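You operate a simulated robot arm through the tools that you are given. There is no shell and no other tool. Be economical: measure what you need, move in short steps, check, and stop when the job is done.

The job below is to be done with a simulated robot arm. You get a single attempt, and the scene is never put back.

Task
Turn the tilt knob to 3. Shut the bench drawer. Take the bottle marked "water" from the top of the screen bench and put it on the shelf of the tank table. Take the grease tin from the top of the screen bench and put it on the middle of the sample bench. Put the lamp on the top of the screen bench away on the top of the drive stand. Put the blue gauge block from the top of the screen bench on the low shelf of the drive stand and the red gauge block on the top of the belt guard. Fetch the blue brush and stand it on the middle of the sample bench. Any order will do. Set down upright: bottle, grease tin, gauge block, blue brush.

It is judged by the outcome, as a careful person would: the job done as asked, and still so three seconds after it is handed in. It fails if anything else is knocked over, pushed out of place, dropped, spilled or broken.

Robot
A 7-joint arm with a two-finger gripper on a trunk, on a base that drives. Base frame: it is fixed to the floor where the robot stands at the start and does not move with it; the origin is under the middle of the robot, x ahead of it, y to its left, z up. Readings come in mm, rad, newtons and seconds.
With the tool pointing down near the work surface it reaches from about 100 to 700 mm from the robot's upright axis, wherever it stands. Its first joint turns from -2.496 to 2.496 rad. Places, roughly: bench drawer [-1500, 700, 800]; blue brush (3x3x17 cm) [-1900, 800, 900]; bottle, water bottle [-1750, 750, 1000]; gauge block [-1750, 750, 1000]; grease tin [-1750, 500, 1000]; lamp [-2000, 500, 1000]; low shelf of the drive stand (30x20 cm) [-280, 1820, 320]; middle of the sample bench [-2900, -3800, 800]; shelf of the tank table [-2900, -100, 300]; tilt knob [900, 0, 1100]; top of the belt guard (29x12 cm) [-20, 1540, 1140]; top of the drive stand (33x17 cm) [-300, 1800, 900]. Payload 2.45 kg.
Tool frame: the origin (TCP) lies between the finger pads and is the grasp point; the fingertips stand 26 mm ahead of it; z points along the fingers, y is the line along which they close. Largest opening 96 mm; the body of the gripper starts 69 mm behind the TCP.
Orientation is told as [roll, pitch, yaw] about the base's x, y, z axes, in that order, counted from this pose: with the fingers straight down and closing along the base's y, the tool's x points along the base's -x, its y along +y and its z along -z.

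Tools
- The arm moves only by the tool send_rows. Its argument "plan" is a list of rows, each an object of numbers (a shift or turn left out is 0, a gripper value left out holds the last): "tx", "ty", "tz": the shift along the tool's x, y, z in mm; "wx", "wy", "wz": the turn, a rotation vector about the tool's x, y, z in rad; "jaw": the gripper command, from -1 (fully open) to 1 (shut), values between in proportion. In form: [{"tx": .., "ty": .., "tz": .., "wx": .., "wy": .., "wz": .., "jaw": ..}, ...]. A call has 1 to 12 rows; each row shifts and turns the commanded pose from where the row before left it, along the tool's axes as they then stand. A row lasts 0.2 s, in which the tool goes at most 50 mm and 0.15 rad; a call with a longer step from one row to the next is refused whole, and so is a gripper value outside its range. A pose out of reach is approached as far as the arm can. The call stops where the force on the tool passes 40 N (or 10 N more than at its start, if that is more) or the arm is blocked; 0.2 s more then pass. Each finger halts on what it meets, pressing with about 28 N; the grip force reading is that of the motor and also rises with nothing between the fingers. The clock runs only during rows and for 0.2 s after the last one: add rows that do not move to give the fingers time. It gives the time, the measured TCP pose, the force on the tool (base axes), the opening and the grip force at its end, in the units of the frame above (readings bear some noise), with the torque about the TCP (base axes, N m) and any sound that the robot's microphone picked up.
- Cameras (640 x 400 px; columns grow to the right, rows downward): "scene" is now at [31.6, 148, 1379.9]; the picture's right is [-0.42, -0.91, 0.00], its down [-0.35, 0.16, -0.92] and it looks along [0.84, -0.39, -0.39] (base axes); focal length 259 px, centre (320, 200). "wrist" rides on the gripper at [82, 3, -98] in the tool frame; the picture's right is [-0.04, 1.00, 0.00], its down [-0.73, -0.03, -0.68] and it looks along [-0.68, -0.03, 0.73] (tool axes); focal length 256 px, centre (320, 200).
- capture(camera): a new picture of that camera. No time passes.
- move_column(by): slides the trunk up (or, below 0, down) by that many mm; the arm and the scene camera ride with it, the base frame stays. It gives what a move gives, with no picture.
- drive_base(legs): drives the robot by 1 to 6 legs, each [ahead, turn to the left] in mm and rad, along the robot's own axes; the way and the turn of a leg run together, so that a leg with both is an arc; at most 1500 mm and 3.142 rad a leg. The arm and the cameras ride along, it lands a little off, and it stops where it bumps. It gives what a move gives.
- pan_tilt(pan, tilt): turns the head with the scene camera to pan (to the left, within 2.705 rad either way) and tilt (down, from -0.506 to 1.204), counted from straight ahead of the robot. It gives what a move gives.
- locate(camera, pixels): for up to 12 pixels [column, row] of the newest picture of that camera ("zoom" is the newest enlarged one), the place [x, y, z] in the base frame of the surface seen there, good to about 3 mm, but the place of the scene camera against the robot may be out by one fixed shift of up to 12 mm in any direction. No time passes.
- enlarge(camera, box): a new picture of the part [left, top, right, bottom] of that camera's present view, enlarged. No time passes.
- hand_in(): hands the job in; it is judged then, once.

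Go step by step. Measure first, check grasps and placings, and put right what went wrong. The budget is 138 turns and 150 pictures, counting those below and the enlarged ones. Unless the task says otherwise, let go and move clear before handing in, and close with one line.

The tools are called after ">>>" as name(argument=value, ...) on one line, values as JSON. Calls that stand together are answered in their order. send_rows: Moves the arm, as the interface text tells. Its arguments: {"type":"object","properties":{"plan":{"type":"array","items":{"type":"object","properties":{"tx":{"type":"number"},"ty":{"type":"number"},"tz":{"type":"number"},"wx":{"type":"number"},"wy":{"type":"number"},"wz":{"type":"number"},"jaw":{"type":"number"}}}}},"required":["plan"]} The other tools are called the same way: move_column (by) slides the trunk up or down; drive_base (legs) drives the base; pan_tilt (pan, tilt) turns the head that bears the scene camera; capture (camera) takes a picture; locate (camera, pixels) gives the place of the surface under pixels of a picture; enlarge (camera, box) takes an enlarged picture of a part of a camera's view; hand_in () hands the job in.

At the start:

```text
clock: 0.0
ee_pos: [604.9, -167.9, 998.6]
tool_rot: [0.0, 0.0, 0.0]
force: [0.0, 0.5, -0.4]
moment: [0.0, 0.0, 0.03]
finger_gap: 95.9
gripper_force: 0.0
trunk travel left (down, up): [-388.0, 252.0]
robot x, y, heading: [-2.1, -0.9, -0.001]
head pan, tilt: [-0.435, 0.396]
```

scene: 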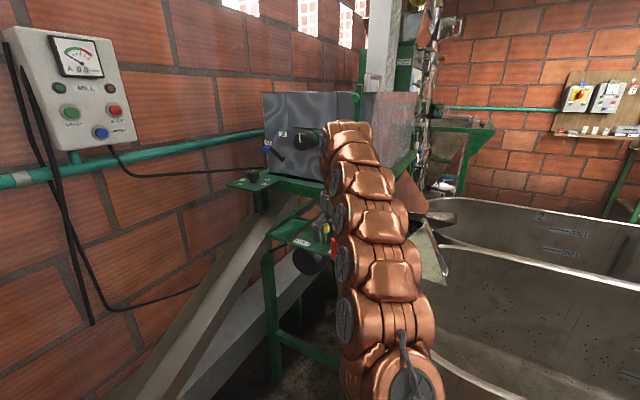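
wrist: 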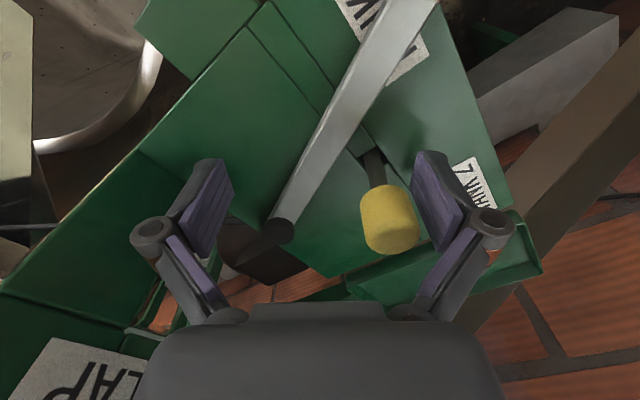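

The scene picture shows a panel with a black knob near (305,138) by the arm. I'll enlarge that area and look for the tilt knob.

>>> enlarge(camera="scene", box=[220, 80, 380, 180])

>>> enlarge(camera="scene", box=[220, 160, 380, 260])

>>> locate(camera="scene", pixels=[[305, 138], [275, 155], [262, 140], [300, 105], [340, 100], [290, 165], [252, 176], [332, 226]])

```text
4.00 times, centred on (300, 130) of scene
```

zoom: 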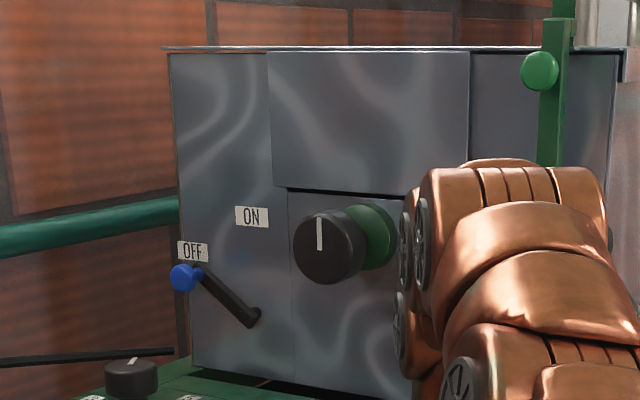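

```text
4.00 times, centred on (300, 210) of scene
```

zoom: 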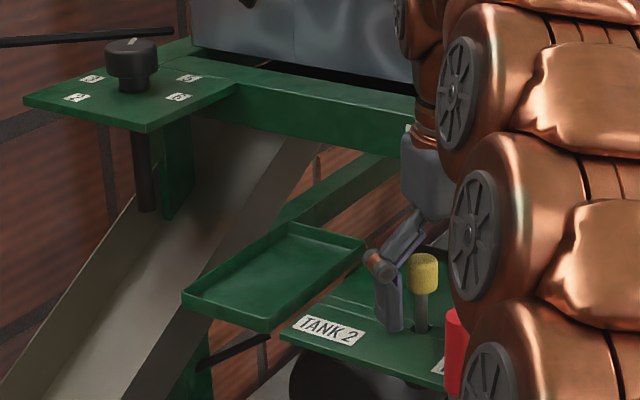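

```text
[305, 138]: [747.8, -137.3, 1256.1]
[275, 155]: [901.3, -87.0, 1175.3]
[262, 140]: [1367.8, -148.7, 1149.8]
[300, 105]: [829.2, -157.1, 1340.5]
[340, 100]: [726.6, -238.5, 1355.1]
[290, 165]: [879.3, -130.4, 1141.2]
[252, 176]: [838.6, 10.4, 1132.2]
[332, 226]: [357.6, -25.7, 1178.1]
```

The black knob near (252,176) on the green plate with numbers around it lies at about [839,10,1132], so it is the tilt knob. I'll enlarge it more.

>>> enlarge(camera="scene", box=[222, 160, 286, 200])

```text
10.00 times, centred on (254, 180) of scene
```

zoom: 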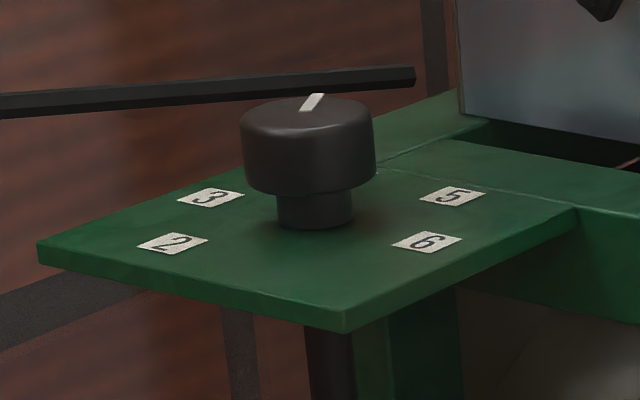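

Labels 2, 3, 5 and 6 are visible and 4 is probably behind the knob. The white pointer at (312,102) points away from the camera. I'll locate the labels and the knob.

>>> locate(camera="zoom", pixels=[[210, 198], [172, 243], [452, 196], [427, 242], [304, 109], [319, 96], [245, 118], [372, 118], [308, 145], [308, 120], [308, 188], [360, 240]])

```text
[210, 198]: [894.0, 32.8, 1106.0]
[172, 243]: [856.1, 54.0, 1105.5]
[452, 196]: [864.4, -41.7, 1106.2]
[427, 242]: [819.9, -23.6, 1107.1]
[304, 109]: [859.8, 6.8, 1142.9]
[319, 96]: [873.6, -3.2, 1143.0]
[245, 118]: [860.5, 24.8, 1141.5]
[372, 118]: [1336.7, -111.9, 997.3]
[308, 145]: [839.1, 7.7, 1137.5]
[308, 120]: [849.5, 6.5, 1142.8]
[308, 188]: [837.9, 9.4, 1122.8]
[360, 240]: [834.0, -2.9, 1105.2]
```

The labels lie on a circle about (858,5) at 60° steps, so 4 is at about −23°, which is where the pointer stands, and 3 is at about +37°. I'll raise the trunk clear of the levers, then look around for space to drive.

>>> move_column(by=240)

>>> pan_tilt(pan=0.1, tilt=0.95)

>>> capture(camera="scene")

```text
clock: 2.5
ee_pos: [604.9, -166.9, 1240.1]
tool_rot: [-0.001, 0.0, -0.001]
force: [0.8, 0.6, -0.2]
moment: [0.03, 0.03, -0.03]
finger_gap: 96.0
gripper_force: 0.0
trunk travel left (down, up): [-628.0, 12.0]
robot x, y, heading: [0.5, -0.4, -0.001]
head pan, tilt: [-0.435, 0.396]
```

```text
clock: 3.5
ee_pos: [603.5, -168.0, 1239.8]
tool_rot: [-0.001, 0.001, 0.002]
force: [0.1, -0.3, 0.1]
moment: [0.02, 0.01, 0.0]
finger_gap: 95.8
gripper_force: 0.1
trunk travel left (down, up): [-628.0, 12.0]
robot x, y, heading: [-3.8, -0.2, -0.001]
head pan, tilt: [0.099, 0.949]
```

```text
144 pictures are left
```

scene: 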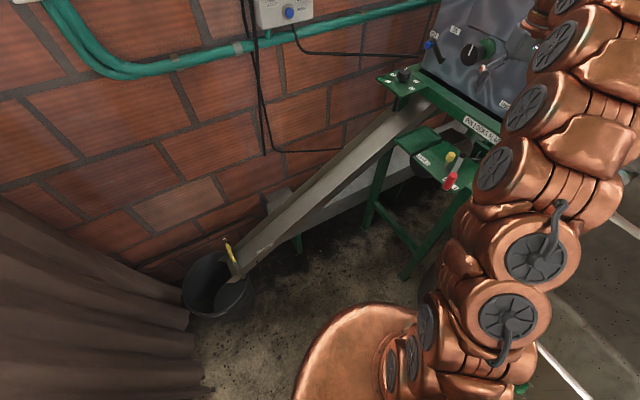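

The stand leg foot is near (405,275) and the base front is near (370,310). I'll locate the obstacles ahead.

>>> locate(camera="scene", pixels=[[405, 278], [368, 228], [220, 310], [450, 180], [405, 75], [360, 310], [420, 325], [432, 200], [300, 300], [440, 265]])

>>> enlarge(camera="scene", box=[370, 20, 530, 120])

```text
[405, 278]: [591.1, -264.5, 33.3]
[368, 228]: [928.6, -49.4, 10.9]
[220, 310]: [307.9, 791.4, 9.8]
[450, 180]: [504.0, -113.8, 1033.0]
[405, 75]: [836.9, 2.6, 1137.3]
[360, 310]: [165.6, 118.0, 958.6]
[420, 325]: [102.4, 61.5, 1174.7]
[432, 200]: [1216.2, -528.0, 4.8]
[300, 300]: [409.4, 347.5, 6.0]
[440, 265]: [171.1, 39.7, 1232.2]
```

```text
4.00 times, centred on (450, 70) of scene
```

zoom: 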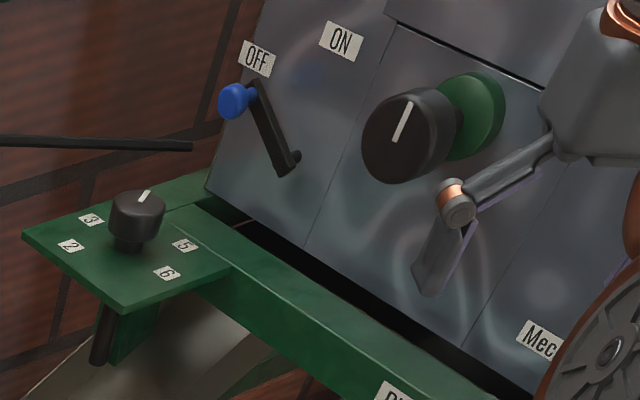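

The stand leg is at (591,-264) and the floor is clear to the left. I'll pull the arm back 150 mm, turn left and drive up to about (265,145).

>>> send_rows(plan=[{"tx": 50, "ty": 20}, {"tx": 45, "ty": 20}, {"tx": 45, "ty": 20}, {"ty": 30}])

>>> locate(camera="scene", pixels=[[255, 70], [200, 100], [310, 40], [280, 15], [345, 150], [60, 300]])

>>> drive_base(legs=[[0, 0.5], [300, 0]])

>>> pan_tilt(pan=-0.6, tilt=0.7)

>>> capture(camera="scene")

```text
refused: row 1 steps farther than a row can; nothing moved
```

```text
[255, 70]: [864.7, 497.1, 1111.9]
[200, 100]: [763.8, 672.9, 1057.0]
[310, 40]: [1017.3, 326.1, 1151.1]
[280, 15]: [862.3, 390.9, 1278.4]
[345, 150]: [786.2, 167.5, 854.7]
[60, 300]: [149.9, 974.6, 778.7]
```

```text
clock: 7.1
ee_pos: [859.0, 290.5, 1244.4]
tool_rot: [0.001, -0.005, 0.509]
force: [0.1, 0.5, 0.4]
moment: [-0.05, 0.11, -0.02]
finger_gap: 96.1
gripper_force: 0.0
trunk travel left (down, up): [-628.0, 12.0]
robot x, y, heading: [260.2, 147.4, 0.512]
head pan, tilt: [0.099, 0.949]
stopped in leg 2: the robot was blocked; the commanded pose is now the measured one
```

```text
clock: 8.2
ee_pos: [881.5, 296.8, 1239.4]
tool_rot: [-0.054, -0.129, 0.532]
force: [-29.5, -50.1, 21.8]
moment: [5.01, -3.0, 0.08]
finger_gap: 95.8
gripper_force: 0.1
trunk travel left (down, up): [-628.0, 12.0]
robot x, y, heading: [262.5, 143.3, 0.512]
head pan, tilt: [-0.6, 0.7]
heard: click
```

```text
142 pictures are left
```

scene: 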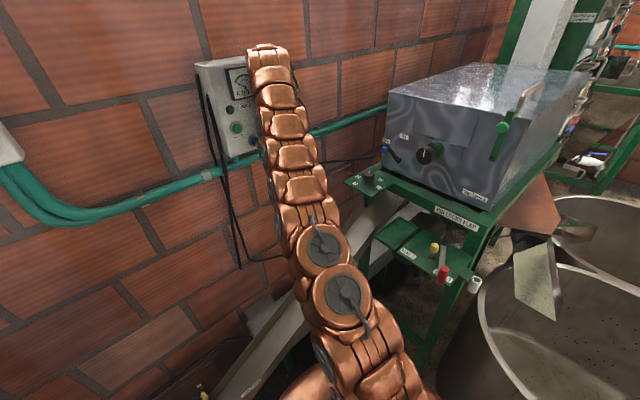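

My mistake: the retract row was refused and the drive still ran, so the gripper is pressing on the mill control box near (245,110), and a click was heard. I'll back off straight along the way I came, then inspect the box.

>>> drive_base(legs=[[-120, 0]])

>>> capture(camera="scene")

```text
clock: 8.9
ee_pos: [901.7, 314.0, 1244.9]
tool_rot: [-0.038, -0.404, 0.639]
force: [-163.2, -89.1, -85.1]
moment: [1.68, -6.05, 6.9]
finger_gap: 95.9
gripper_force: 0.3
trunk travel left (down, up): [-628.0, 12.0]
robot x, y, heading: [214.6, 127.3, 0.5]
head pan, tilt: [-0.6, 0.7]
heard: click, click
stopped in leg 1: the robot was blocked; the commanded pose is now the measured one
```

```text
141 pictures are left
```

scene: 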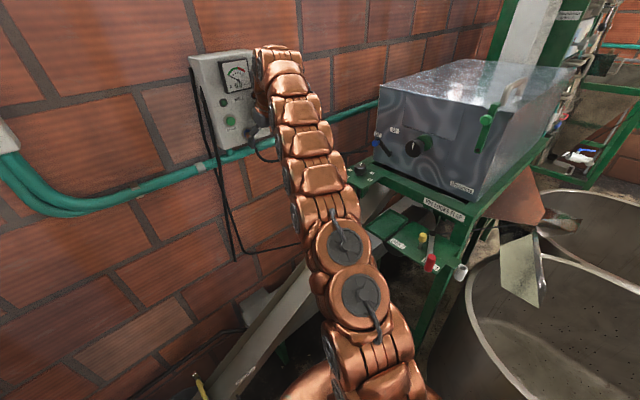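

Readings show the gripper is caught: the TCP stayed at (902,314) while the base moved back. I'll look with the wrist camera.

>>> capture(camera="wrist")

>>> enlarge(camera="scene", box=[180, 30, 340, 130])

```text
140 pictures are left
```

wrist: 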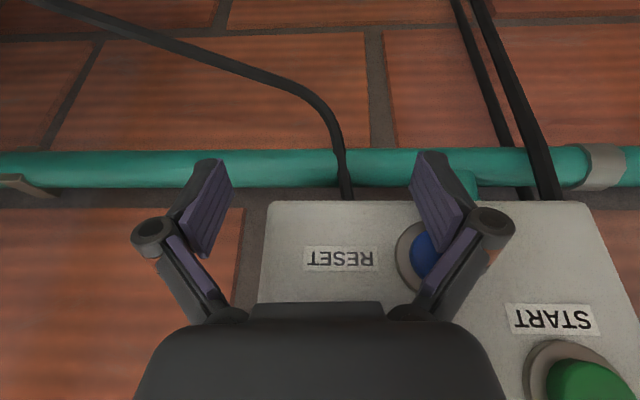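

```text
4.00 times, centred on (260, 80) of scene
```

zoom: 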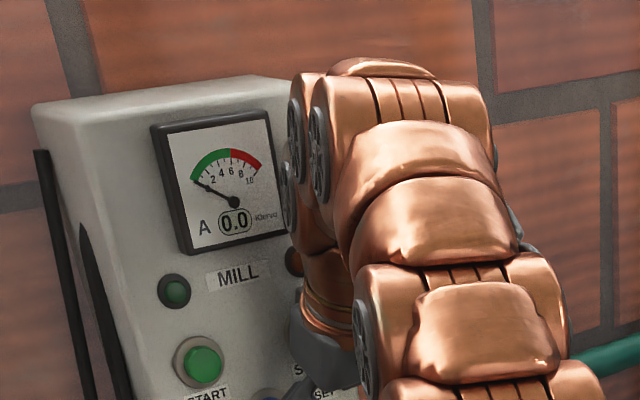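

The finger rests against the box by the blue RESET button (430,255), and the meter reads 0.0. I'll draw the hand straight back in small steps.

>>> send_rows(plan=[{"tx": 9, "tz": -4}, {"tx": 18, "tz": -8}, {"tx": 18, "tz": -8}])

```text
clock: 9.4
ee_pos: [1005.5, 266.5, 1128.9]
tool_rot: [-0.08, -0.336, 0.414]
force: [-292.9, -124.3, 124.9]
moment: [12.26, -14.25, 13.13]
finger_gap: 97.0
gripper_force: 0.1
trunk travel left (down, up): [-628.0, 12.0]
robot x, y, heading: [205.3, 119.3, 0.492]
head pan, tilt: [-0.6, 0.7]
stopped in row 2: the arm was blocked; the commanded pose is now the measured one
```

The hand has gone forward and down to (1005,266,1129) instead of back. I'll look again before moving.

>>> capture(camera="scene")

>>> capture(camera="wrist")

```text
138 pictures are left
```

scene: 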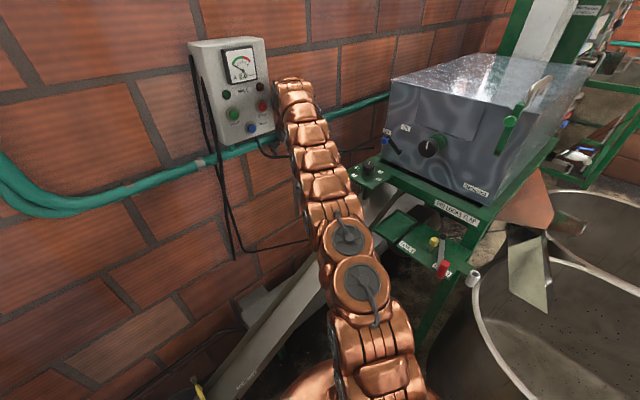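

```text
137 pictures are left
```

wrist: 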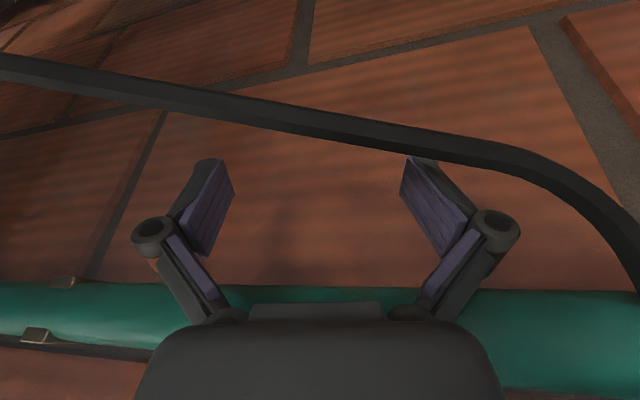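

The hand has slid off under the box and now stands by the teal pipe. I'll give it one still row to see whether it settles and the force drops.

>>> send_rows(plan=[{"tx": 0}])

```text
clock: 9.7
ee_pos: [877.7, 168.2, 957.1]
tool_rot: [-0.08, -0.016, 0.275]
force: [-2.0, -9.5, 2.7]
moment: [0.9, -0.22, 0.03]
finger_gap: 95.4
gripper_force: 0.0
trunk travel left (down, up): [-628.0, 12.0]
robot x, y, heading: [202.2, 117.4, 0.487]
head pan, tilt: [-0.6, 0.7]
stopped in row 1: the arm was blocked; the commanded pose is now the measured one
```

The hand sprang free to (878,168,957) and the force is nearly gone. I'll look at where it stands.

>>> capture(camera="scene")

>>> capture(camera="wrist")

```text
136 pictures are left
```

scene: 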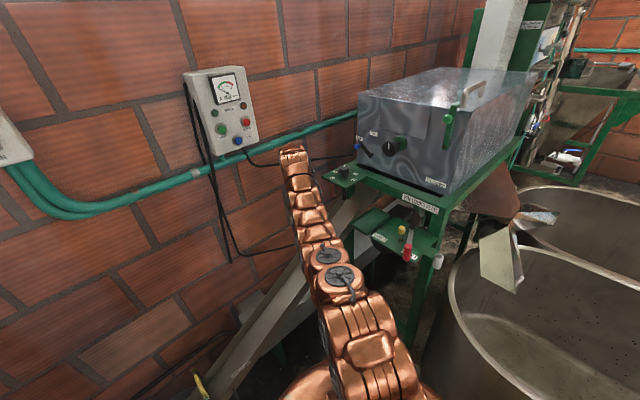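

```text
135 pictures are left
```

wrist: 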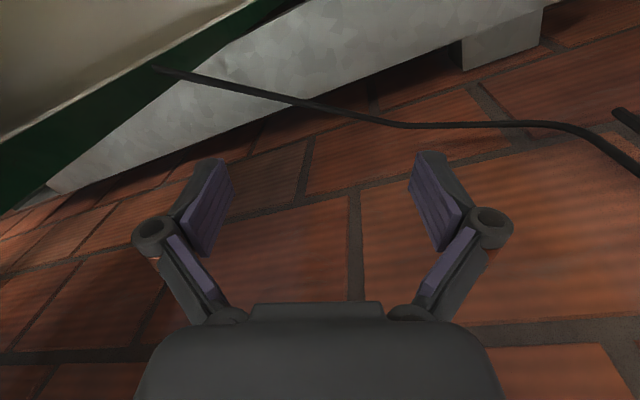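

>>> enlarge(camera="scene", box=[230, 100, 390, 200])

```text
4.00 times, centred on (310, 150) of scene
```

zoom: 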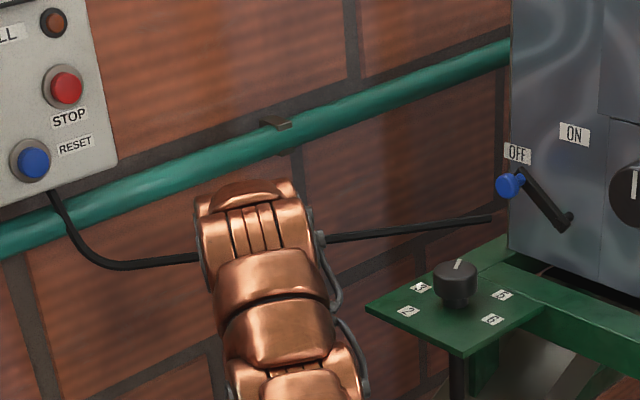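

The arm is free, with the cable behind it. I'll draw the hand back and up in modest steps, away from the wall and the stand.

>>> send_rows(plan=[{"tx": 15}, {"tx": 30}, {"tx": 30, "tz": -15}, {"tx": 30, "tz": -20}, {"tx": 30, "tz": -20}, {"tx": 10, "tz": -10}])

```text
clock: 10.1
ee_pos: [981.5, 297.1, 935.4]
tool_rot: [0.034, -0.104, 0.252]
force: [0.0, -7.4, -0.1]
moment: [0.6, 0.09, 0.08]
finger_gap: 95.5
gripper_force: 0.2
trunk travel left (down, up): [-628.0, 12.0]
robot x, y, heading: [209.8, 118.6, 0.484]
head pan, tilt: [-0.6, 0.7]
stopped in row 1: the arm was blocked; the commanded pose is now the measured one
```

The arm is still swinging from its release. I'll let a second pass with a head turn so that it settles before commanding again.

>>> pan_tilt(pan=-0.3, tilt=0.7)

>>> capture(camera="scene")

```text
clock: 10.8
ee_pos: [949.3, 303.3, 865.0]
tool_rot: [-0.067, 0.085, 0.384]
force: [0.6, 0.6, 0.3]
moment: [0.0, 0.0, 0.04]
finger_gap: 96.0
gripper_force: 0.0
trunk travel left (down, up): [-628.0, 12.0]
robot x, y, heading: [205.0, 118.7, 0.495]
head pan, tilt: [-0.3, 0.7]
```

```text
133 pictures are left
```

scene: 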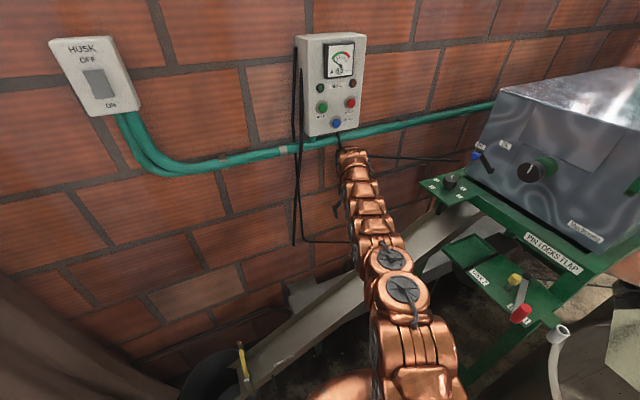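

It has settled at (949,303,865) with no force. I'll draw it back now.

>>> send_rows(plan=[{"tx": 10}, {"tx": 25}, {"tx": 30}, {"tx": 30}, {"tx": 30}, {"tx": 30}, {"tx": 30}, {"tx": 10}, {}])

```text
clock: 12.8
ee_pos: [781.9, 231.1, 879.7]
tool_rot: [-0.072, 0.084, 0.385]
force: [0.2, -0.1, -0.3]
moment: [-0.01, 0.04, 0.0]
finger_gap: 96.0
gripper_force: 0.0
trunk travel left (down, up): [-628.0, 12.0]
robot x, y, heading: [208.1, 122.7, 0.495]
head pan, tilt: [-0.3, 0.7]
```

Controlled again. I'll level the tool and raise it to about z 1250, still behind the plate.

>>> send_rows(plan=[{"wx": -0.07, "wy": -0.08}, {"tz": -40}, {"tz": -45}, {"tz": -45}, {"tz": -45}, {"tz": -45}, {"tz": -45}, {"tz": -45}, {"tz": -45}, {"tz": -20}, {}])

>>> enlarge(camera="scene", box=[400, 120, 560, 220])

>>> enlarge(camera="scene", box=[280, 20, 408, 150])

```text
clock: 15.2
ee_pos: [784.4, 233.1, 1255.7]
tool_rot: [-0.001, 0.004, 0.388]
force: [-0.2, -0.2, 0.3]
moment: [0.0, 0.0, 0.01]
finger_gap: 95.9
gripper_force: 0.1
trunk travel left (down, up): [-628.0, 12.0]
robot x, y, heading: [212.0, 122.1, 0.493]
head pan, tilt: [-0.3, 0.7]
```

```text
4.00 times, centred on (480, 170) of scene
```

zoom: 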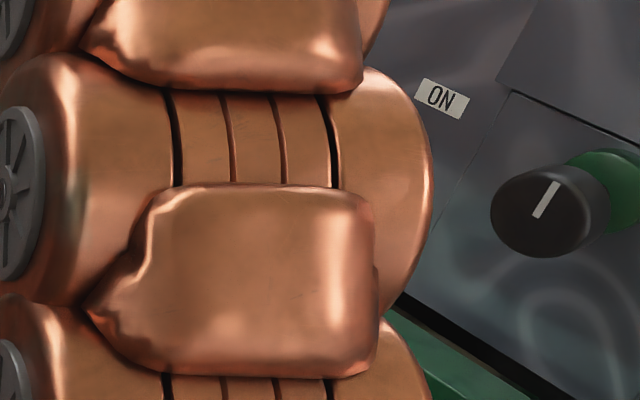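

```text
3.08 times, centred on (344, 85) of scene
```

zoom: 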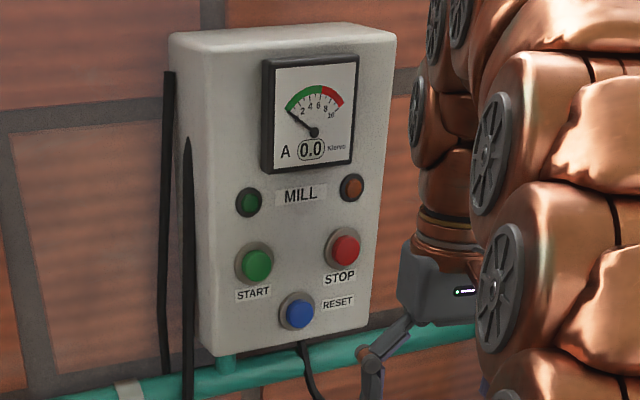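

The mill box looks intact and off. I'll turn the tool to yaw −0.5 and move it to look at the knob with the wrist camera.

>>> send_rows(plan=[{"wz": 0.148}, {"wz": 0.148}, {"wz": 0.148}, {"wz": 0.148}, {"wz": 0.148}, {"wz": 0.148}, {"tx": -19, "ty": -40.5}, {"tx": -19, "ty": -40.5}, {"tx": -19, "ty": -40.5}, {"tx": -19, "ty": -40.5}, {"tx": -19, "ty": -40.5}, {}])

>>> capture(camera="wrist")

```text
clock: 17.9
ee_pos: [768.6, 8.6, 1255.7]
tool_rot: [-0.004, 0.0, -0.501]
force: [0.2, -0.7, 0.5]
moment: [0.04, 0.0, -0.04]
finger_gap: 95.9
gripper_force: 0.1
trunk travel left (down, up): [-628.0, 12.0]
robot x, y, heading: [208.5, 118.6, 0.494]
head pan, tilt: [-0.3, 0.7]
```

```text
130 pictures are left
```

wrist: 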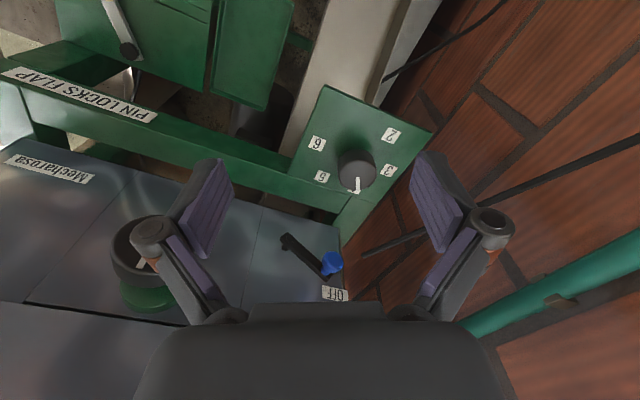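

>>> enlarge(camera="wrist", box=[292, 100, 420, 220])

>>> locate(camera="wrist", pixels=[[391, 134], [317, 144], [323, 177], [388, 170], [357, 192], [357, 178], [356, 153], [338, 165], [373, 165], [333, 262], [300, 290]])

```text
3.33 times, centred on (356, 160) of wrist
```

zoom: 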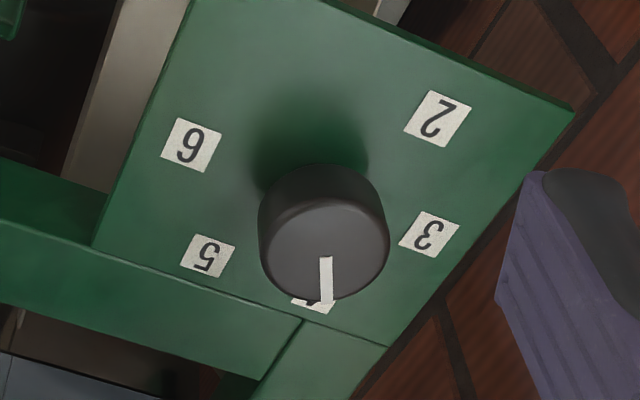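

```text
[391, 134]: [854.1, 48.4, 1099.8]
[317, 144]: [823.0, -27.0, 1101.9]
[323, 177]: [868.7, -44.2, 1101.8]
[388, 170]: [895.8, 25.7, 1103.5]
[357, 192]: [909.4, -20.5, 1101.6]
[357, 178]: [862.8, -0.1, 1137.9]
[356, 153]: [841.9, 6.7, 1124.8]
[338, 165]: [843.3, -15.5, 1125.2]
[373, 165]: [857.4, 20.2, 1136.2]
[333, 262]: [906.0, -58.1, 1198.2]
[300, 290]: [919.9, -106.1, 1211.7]
```

The wrist view gives the knob centre at about (860,1), the top at z 1138, and label 4 under the pointer. I'll measure the pointer line.

>>> locate(camera="zoom", pixels=[[327, 259], [327, 298], [265, 250], [386, 245], [325, 206], [325, 298], [312, 306]])

```text
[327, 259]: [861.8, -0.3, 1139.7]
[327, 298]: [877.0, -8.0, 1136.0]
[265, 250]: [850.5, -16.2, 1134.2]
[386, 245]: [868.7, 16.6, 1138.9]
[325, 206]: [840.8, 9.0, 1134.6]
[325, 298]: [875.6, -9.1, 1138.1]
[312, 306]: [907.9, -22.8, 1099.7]
```

Centre (859.5,0.5) and pointer at about −25°. To keep clear of the OFF lever I'll start the grip at yaw −1.05 and finish near 0, so I'll turn and move over the knob.

>>> send_rows(plan=[{"wz": 0.14}, {"wz": 0.14}, {"wz": 0.14}, {"wz": 0.13}, {"tx": -26, "ty": 37.5}, {"tx": -26, "ty": 37.5}, {"tz": 40, "jaw": -0.5}, {}])

>>> capture(camera="wrist")

```text
clock: 19.6
ee_pos: [802.2, 7.1, 1217.1]
tool_rot: [-0.004, -0.001, -1.051]
force: [0.8, 0.9, 0.8]
moment: [0.02, -0.01, -0.05]
finger_gap: 71.9
gripper_force: 0.0
out of reach, approached as far as the arm can: row 5, 6
trunk travel left (down, up): [-628.0, 12.0]
robot x, y, heading: [204.1, 118.1, 0.493]
head pan, tilt: [-0.3, 0.7]
```

```text
128 pictures are left
```

wrist: 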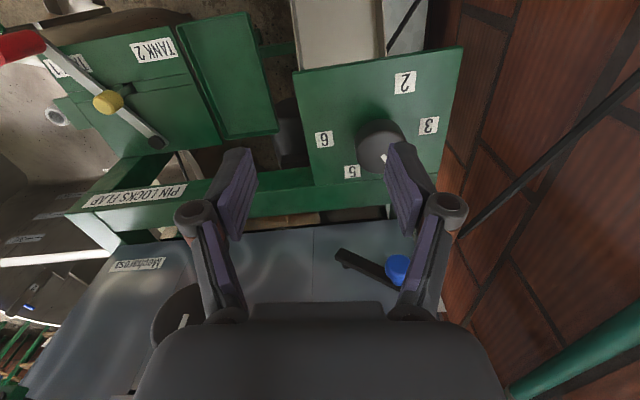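

Rows 5 and 6 were out of reach, so the base has to come about 110 mm nearer. I'll pull the hand back and up first.

>>> send_rows(plan=[{"tz": -40}, {"tx": 26, "ty": -37.5}, {"tx": 20, "ty": -30}, {}])

```text
clock: 20.6
ee_pos: [721.3, 11.4, 1257.2]
tool_rot: [-0.005, 0.0, -1.051]
force: [0.0, -0.2, -0.4]
moment: [-0.01, -0.06, -0.01]
finger_gap: 72.0
gripper_force: 0.1
trunk travel left (down, up): [-628.0, 12.0]
robot x, y, heading: [204.7, 118.1, 0.493]
head pan, tilt: [-0.3, 0.7]
```

>>> drive_base(legs=[[120, 0]])

```text
clock: 21.9
ee_pos: [826.1, 67.6, 1256.2]
tool_rot: [-0.004, -0.001, -1.051]
force: [-0.9, 0.0, 0.6]
moment: [0.01, -0.02, 0.0]
finger_gap: 72.0
gripper_force: 0.0
trunk travel left (down, up): [-628.0, 12.0]
robot x, y, heading: [314.6, 177.4, 0.496]
head pan, tilt: [-0.3, 0.7]
```

The base arrived cleanly. Now I'll move over the knob and go part of the way down.

>>> send_rows(plan=[{"tx": -37.4, "ty": -2.2}, {"tx": -37.4, "ty": -2.2}, {"tz": 40}, {"tz": 20}, {}])

>>> capture(camera="wrist")

```text
clock: 23.1
ee_pos: [861.1, 1.5, 1195.6]
tool_rot: [-0.004, -0.001, -1.051]
force: [-0.6, 0.2, 0.3]
moment: [-0.03, 0.03, 0.01]
finger_gap: 72.1
gripper_force: 0.1
trunk travel left (down, up): [-628.0, 12.0]
robot x, y, heading: [314.8, 173.0, 0.497]
head pan, tilt: [-0.3, 0.7]
```

```text
127 pictures are left
```

wrist: 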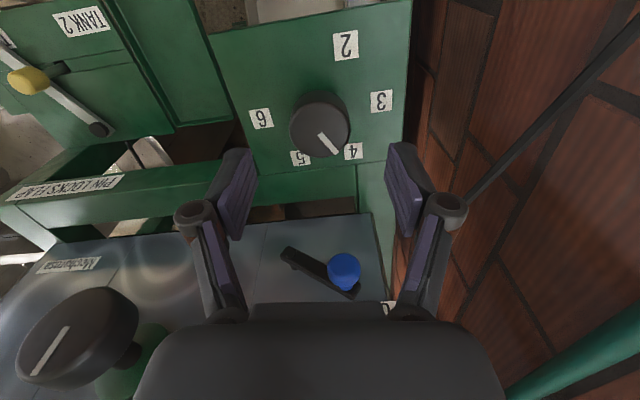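

>>> locate(camera="wrist", pixels=[[293, 132], [347, 122], [320, 132], [337, 150], [353, 151], [301, 158], [381, 101], [261, 119]])

>>> send_rows(plan=[{"tz": 30}, {"tz": 25}, {}])

```text
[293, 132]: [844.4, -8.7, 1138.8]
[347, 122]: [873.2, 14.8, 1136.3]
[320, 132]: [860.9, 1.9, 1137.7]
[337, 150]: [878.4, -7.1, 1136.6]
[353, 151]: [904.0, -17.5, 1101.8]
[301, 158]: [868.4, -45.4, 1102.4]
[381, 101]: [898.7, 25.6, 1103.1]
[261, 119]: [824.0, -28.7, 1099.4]
```

```text
clock: 23.9
ee_pos: [857.8, 0.4, 1140.8]
tool_rot: [-0.005, -0.002, -1.05]
force: [0.2, 0.0, 0.5]
moment: [0.02, 0.0, -0.02]
finger_gap: 71.7
gripper_force: 0.1
trunk travel left (down, up): [-628.0, 12.0]
robot x, y, heading: [315.2, 178.0, 0.499]
head pan, tilt: [-0.3, 0.7]
```

Centred on the knob at z 1141. I'll close on it.

>>> send_rows(plan=[{"jaw": 1}, {}, {}, {}, {}])

```text
clock: 25.1
ee_pos: [860.3, 2.2, 1141.2]
tool_rot: [-0.002, 0.0, -1.05]
force: [26.0, 7.7, 12.9]
moment: [0.4, -0.91, 0.09]
finger_gap: 41.2
gripper_force: 44.8
trunk travel left (down, up): [-628.0, 12.0]
robot x, y, heading: [310.1, 174.3, 0.501]
head pan, tilt: [-0.3, 0.7]
```

Gripped at 41 mm, with some side force along +tool y. I'll ease 2 mm that way and turn about half.

>>> send_rows(plan=[{"ty": 1.5}, {"wz": -0.1}, {"wz": -0.1}, {"wz": -0.1}, {"wz": -0.1}, {"wz": -0.1}, {}])

```text
clock: 26.7
ee_pos: [859.9, -0.3, 1141.7]
tool_rot: [-0.005, 0.0, -0.549]
force: [2.3, 1.0, 31.5]
moment: [0.1, 0.21, 0.01]
finger_gap: 41.4
gripper_force: 44.9
trunk travel left (down, up): [-628.0, 12.0]
robot x, y, heading: [315.3, 178.8, 0.502]
head pan, tilt: [-0.3, 0.7]
```

>>> send_rows(plan=[{"wz": -0.1}, {"wz": -0.1}, {"wz": -0.1}, {"wz": -0.1}, {"wz": -0.1}, {"wz": -0.04}, {}])

>>> enlarge(camera="wrist", box=[220, 40, 420, 200])

```text
clock: 28.3
ee_pos: [858.5, -0.3, 1141.0]
tool_rot: [-0.004, 0.004, -0.011]
force: [-13.2, -17.9, 25.7]
moment: [-0.88, 0.49, -0.03]
finger_gap: 41.7
gripper_force: 44.5
trunk travel left (down, up): [-628.0, 12.0]
robot x, y, heading: [314.3, 178.0, 0.488]
head pan, tilt: [-0.3, 0.7]
```

```text
2.50 times, centred on (320, 120) of wrist
```

zoom: 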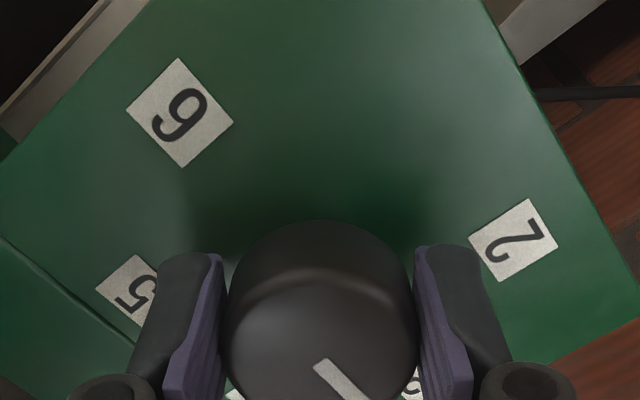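

The pointer has turned toward 3. I'll let go, rise and check.

>>> send_rows(plan=[{"jaw": -0.4}, {}, {}, {}, {"tz": -30}, {"tz": -40}, {}])

>>> enlarge(camera="wrist", box=[220, 60, 420, 220])

>>> locate(camera="zoom", pixels=[[320, 200], [325, 290]])

```text
clock: 29.9
ee_pos: [863.0, 1.3, 1210.9]
tool_rot: [-0.002, 0.003, -0.012]
force: [0.9, -0.5, 0.3]
moment: [0.04, -0.02, -0.04]
finger_gap: 67.3
gripper_force: 0.1
trunk travel left (down, up): [-628.0, 12.0]
robot x, y, heading: [312.8, 178.7, 0.5]
head pan, tilt: [-0.3, 0.7]
```

```text
2.50 times, centred on (320, 140) of wrist
```

zoom: 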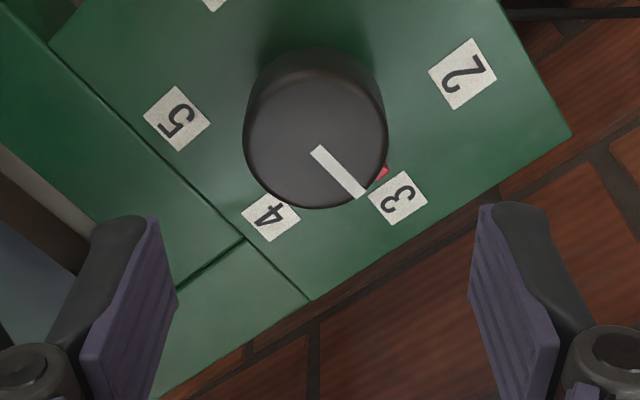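

```text
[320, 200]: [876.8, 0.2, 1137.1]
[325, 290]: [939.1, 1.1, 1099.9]
```

The pointer nearly points at 3, and a small red mark shows at (382,172). I'll measure the angles.

>>> locate(camera="zoom", pixels=[[320, 152], [357, 190], [382, 173], [398, 198], [270, 216], [176, 118], [462, 74], [246, 140], [386, 140], [316, 205]])

>>> enlarge(camera="wrist", box=[310, 100, 360, 140])

```text
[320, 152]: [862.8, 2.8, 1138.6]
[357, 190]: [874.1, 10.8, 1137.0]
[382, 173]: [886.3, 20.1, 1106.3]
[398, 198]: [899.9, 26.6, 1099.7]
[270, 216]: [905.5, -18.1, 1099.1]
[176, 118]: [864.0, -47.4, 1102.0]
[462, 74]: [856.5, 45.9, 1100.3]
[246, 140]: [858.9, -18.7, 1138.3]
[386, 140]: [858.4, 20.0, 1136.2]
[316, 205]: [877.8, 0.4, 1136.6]
```

```text
10.00 times, centred on (335, 120) of wrist
```

zoom: 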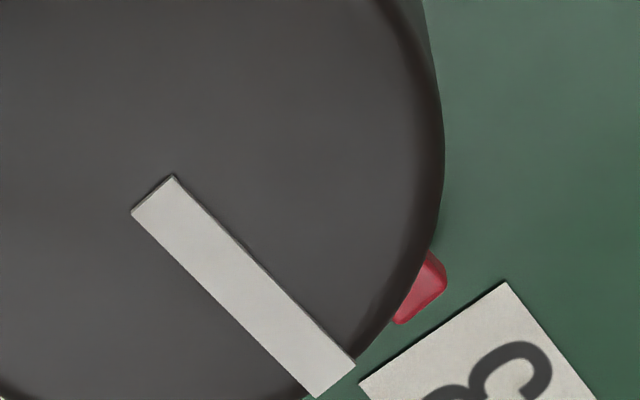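

Pointer at 35.5° and label 3 at about 35°, so the knob is set. Next I'll retract the arm to a compact pose before any driving.

>>> send_rows(plan=[{"tz": -45}, {"tx": 45}, {"tx": 45}, {"tx": 45}, {"tx": 45}, {"tx": 45}, {"tx": 25, "ty": 25}, {"ty": 25}, {}])

>>> pan_tilt(pan=1.2, tilt=0.5)

>>> capture(camera="scene")

>>> pan_tilt(pan=2.6, tilt=0.4)

>>> capture(camera="scene")

```text
clock: 31.9
ee_pos: [613.3, 54.0, 1257.2]
tool_rot: [-0.003, 0.005, -0.01]
force: [-0.8, -0.3, -0.5]
moment: [-0.01, 0.0, -0.01]
finger_gap: 67.4
gripper_force: 0.1
trunk travel left (down, up): [-628.0, 12.0]
robot x, y, heading: [313.7, 173.8, 0.495]
head pan, tilt: [-0.3, 0.7]
```

```text
clock: 33.5
ee_pos: [614.0, 54.6, 1257.5]
tool_rot: [-0.004, 0.002, -0.011]
force: [-0.1, -0.5, -0.7]
moment: [-0.01, 0.01, 0.01]
finger_gap: 66.8
gripper_force: 0.1
trunk travel left (down, up): [-628.0, 12.0]
robot x, y, heading: [315.3, 172.4, 0.494]
head pan, tilt: [1.201, 0.499]
```

```text
123 pictures are left
```

scene: 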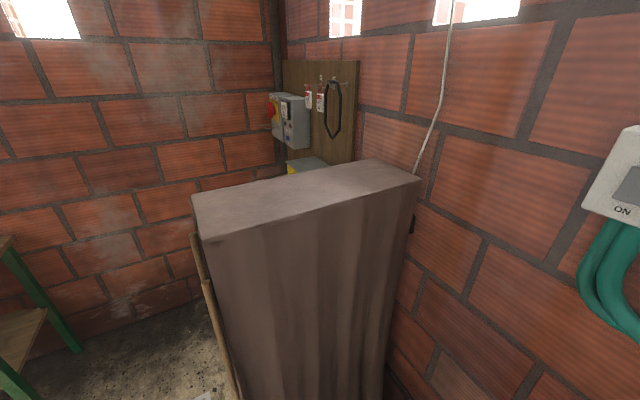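

```text
clock: 35.0
ee_pos: [611.9, 53.1, 1256.7]
tool_rot: [-0.005, 0.003, -0.011]
force: [0.1, -0.4, 0.0]
moment: [0.01, 0.0, 0.01]
finger_gap: 67.2
gripper_force: 0.2
trunk travel left (down, up): [-628.0, 12.0]
robot x, y, heading: [310.6, 173.5, 0.497]
head pan, tilt: [2.601, 0.4]
```

```text
122 pictures are left
```

scene: 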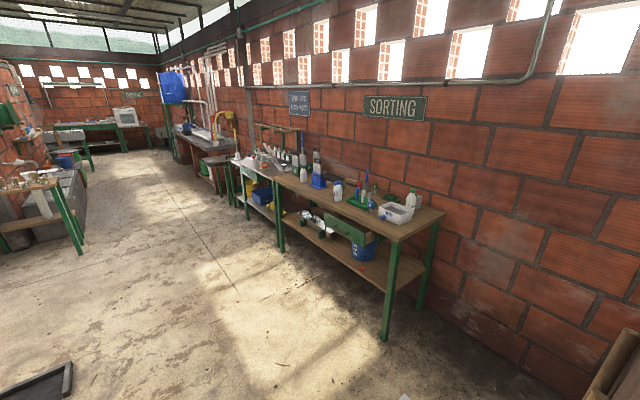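

Looking along −x, a bench with bottles and a tin stands at the right. I'll locate its parts and the floor between.

>>> locate(camera="scene", pixels=[[383, 240], [440, 215], [385, 335], [340, 193], [280, 170], [240, 165], [80, 250], [220, 150], [350, 240], [50, 380], [85, 125], [270, 300]])

>>> enlarge(camera="scene", box=[220, 120, 460, 270])

>>> enlarge(camera="scene", box=[0, 80, 240, 230])

```text
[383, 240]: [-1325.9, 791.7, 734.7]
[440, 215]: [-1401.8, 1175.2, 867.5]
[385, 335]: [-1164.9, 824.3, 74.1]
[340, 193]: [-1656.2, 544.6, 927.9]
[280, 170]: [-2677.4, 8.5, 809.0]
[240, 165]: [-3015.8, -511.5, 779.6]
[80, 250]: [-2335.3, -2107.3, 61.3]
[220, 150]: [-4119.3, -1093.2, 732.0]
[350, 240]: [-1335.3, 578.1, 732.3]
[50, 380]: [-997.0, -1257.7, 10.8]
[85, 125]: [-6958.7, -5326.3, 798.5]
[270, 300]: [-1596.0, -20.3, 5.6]
```

```text
2.67 times, centred on (340, 195) of scene
```

zoom: 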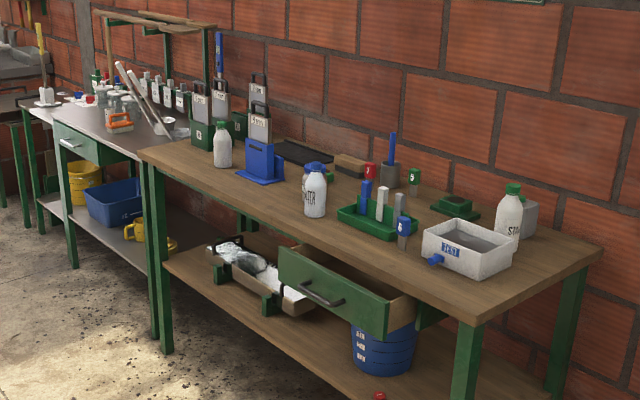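

```text
2.67 times, centred on (120, 155) of scene
```

zoom: 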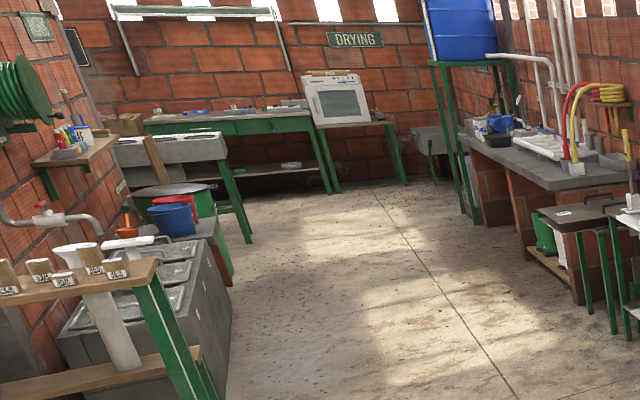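

The bench's front edge runs from about (-1330,790) toward (-2680,10), with the open drawer in it. I'll turn around and drive to about (-950,20) with the arm compact.

>>> drive_base(legs=[[0, 2.765], [1250, 0]])

>>> pan_tilt(pan=-0.7, tilt=0.5)

>>> capture(camera="scene")

```text
clock: 42.0
ee_pos: [75.4, 492.5, 1220.1]
tool_rot: [0.062, 0.053, 2.733]
force: [-0.9, 1.0, -1.3]
moment: [-0.09, -0.08, 0.0]
finger_gap: 66.8
gripper_force: 0.0
trunk travel left (down, up): [-628.0, 12.0]
robot x, y, heading: [312.9, 174.3, -3.026]
head pan, tilt: [2.601, 0.4]
stopped in leg 1: the robot was blocked; the commanded pose is now the measured one
```

```text
clock: 44.8
ee_pos: [76.1, 483.0, 1224.6]
tool_rot: [0.055, 0.043, 2.738]
force: [0.1, -0.9, 0.1]
moment: [-0.02, -0.01, -0.01]
finger_gap: 67.1
gripper_force: 0.1
trunk travel left (down, up): [-628.0, 12.0]
robot x, y, heading: [319.2, 170.8, -3.022]
head pan, tilt: [-0.7, 0.499]
```

```text
119 pictures are left
```

scene: 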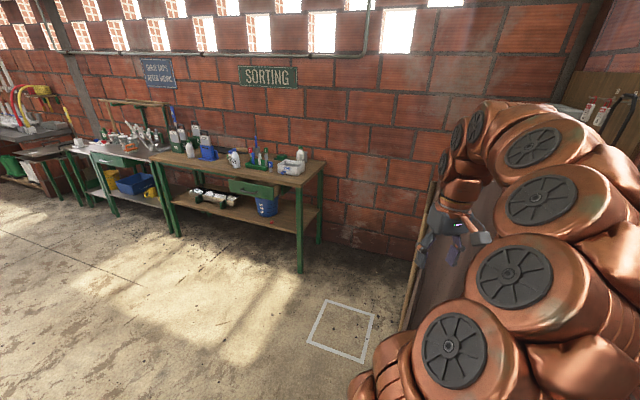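

The hand brushed the draped panel at the end of the turn; it looks unmoved and the force is now zero. I'll bring the hand in front of the robot, clear of it.

>>> send_rows(plan=[{"ty": 20}, {"ty": 45}, {"ty": 45}, {"ty": 45, "wx": 0.055, "wy": -0.043}, {"ty": 45}, {"ty": 30}, {}])

>>> capture(camera="scene")

```text
clock: 46.4
ee_pos: [-14.4, 270.5, 1234.8]
tool_rot: [0.003, -0.002, 2.74]
force: [-0.3, 1.1, -0.7]
moment: [0.0, 0.04, 0.03]
finger_gap: 67.0
gripper_force: 0.2
trunk travel left (down, up): [-628.0, 12.0]
robot x, y, heading: [313.9, 172.0, -3.023]
head pan, tilt: [-0.7, 0.499]
```

```text
118 pictures are left
```

scene: 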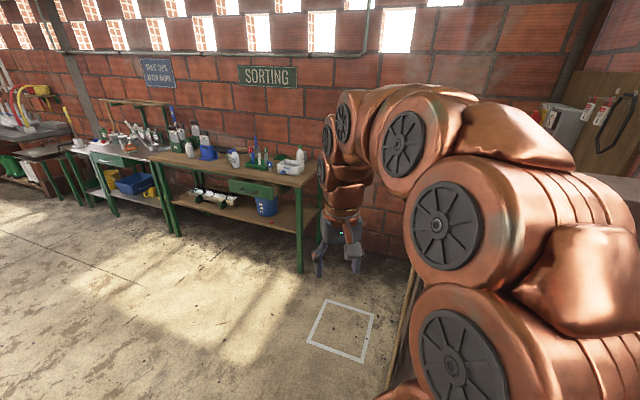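

Clear ahead. I'll drive 1250 mm.

>>> drive_base(legs=[[1250, 0]])

>>> pan_tilt(pan=-0.75, tilt=0.5)

>>> capture(camera="scene")

```text
clock: 52.7
ee_pos: [-1249.9, 113.8, 1235.3]
tool_rot: [0.003, 0.0, 2.748]
force: [0.1, -0.4, -0.2]
moment: [-0.06, 0.02, 0.0]
finger_gap: 67.3
gripper_force: 0.1
trunk travel left (down, up): [-628.0, 12.0]
robot x, y, heading: [-922.0, 17.8, -3.012]
head pan, tilt: [-0.7, 0.499]
```

```text
clock: 53.3
ee_pos: [-1249.9, 114.8, 1234.5]
tool_rot: [0.003, -0.002, 2.748]
force: [0.0, 0.0, -1.0]
moment: [0.03, -0.02, 0.0]
finger_gap: 67.2
gripper_force: 0.1
trunk travel left (down, up): [-628.0, 12.0]
robot x, y, heading: [-921.7, 17.6, -3.011]
head pan, tilt: [-0.75, 0.499]
```

```text
117 pictures are left
```

scene: 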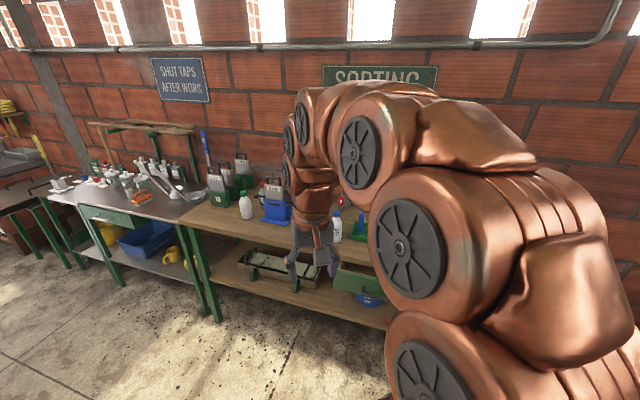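

The arm hides part of the bench. I'll locate the bench edges and look closer at the visible parts.

>>> locate(camera="scene", pixels=[[185, 221], [210, 322], [247, 208], [275, 210], [215, 190], [243, 170], [338, 230], [170, 225], [62, 195], [375, 280], [265, 262], [222, 265]])

>>> enlarge(camera="scene", box=[170, 120, 298, 240])

>>> enlarge(camera="scene", box=[40, 110, 200, 230])

```text
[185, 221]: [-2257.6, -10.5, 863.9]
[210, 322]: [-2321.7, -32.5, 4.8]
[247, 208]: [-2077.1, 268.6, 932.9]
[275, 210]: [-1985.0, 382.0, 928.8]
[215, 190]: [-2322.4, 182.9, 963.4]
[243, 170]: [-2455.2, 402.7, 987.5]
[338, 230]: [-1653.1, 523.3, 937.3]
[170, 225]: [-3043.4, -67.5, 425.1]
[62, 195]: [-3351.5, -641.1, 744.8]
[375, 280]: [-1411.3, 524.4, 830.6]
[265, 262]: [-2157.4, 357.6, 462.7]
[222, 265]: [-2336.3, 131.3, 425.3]
```

```text
3.33 times, centred on (234, 180) of scene
```

zoom: 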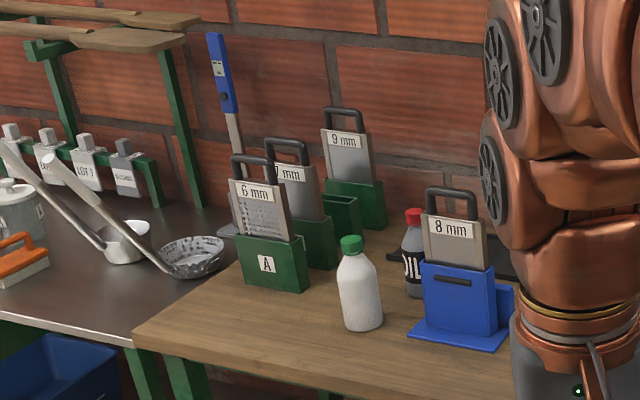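

```text
3.33 times, centred on (120, 170) of scene
```

zoom: 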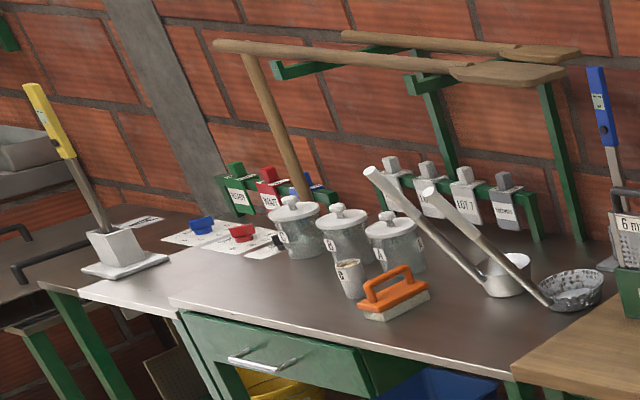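

The wooden bench with the "6 mm/8 mm" screens is the screen bench; its front runs at about 41° and the outward normal is about (0.65,−0.76). I'll drive nearer and turn to face it.

>>> drive_base(legs=[[350, 0], [0, -0.99]])

>>> pan_tilt(pan=0.1, tilt=0.6)

>>> capture(camera="scene")

```text
clock: 58.1
ee_pos: [-1356.9, 301.0, 1234.7]
tool_rot: [0.003, -0.001, 1.751]
force: [0.2, -0.5, -0.1]
moment: [-0.05, 0.03, -0.03]
finger_gap: 67.4
gripper_force: 0.1
trunk travel left (down, up): [-628.0, 12.0]
robot x, y, heading: [-1257.3, -22.7, 2.268]
head pan, tilt: [-0.75, 0.499]
```

```text
clock: 59.3
ee_pos: [-1357.1, 302.3, 1234.3]
tool_rot: [0.003, -0.002, 1.751]
force: [0.0, -0.1, 0.7]
moment: [-0.02, 0.02, -0.02]
finger_gap: 67.0
gripper_force: 0.0
trunk travel left (down, up): [-628.0, 12.0]
robot x, y, heading: [-1262.8, -21.9, 2.267]
head pan, tilt: [0.099, 0.6]
```

```text
114 pictures are left
```

scene: 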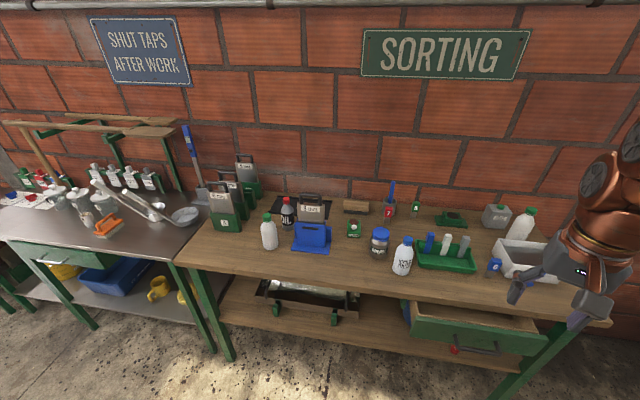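

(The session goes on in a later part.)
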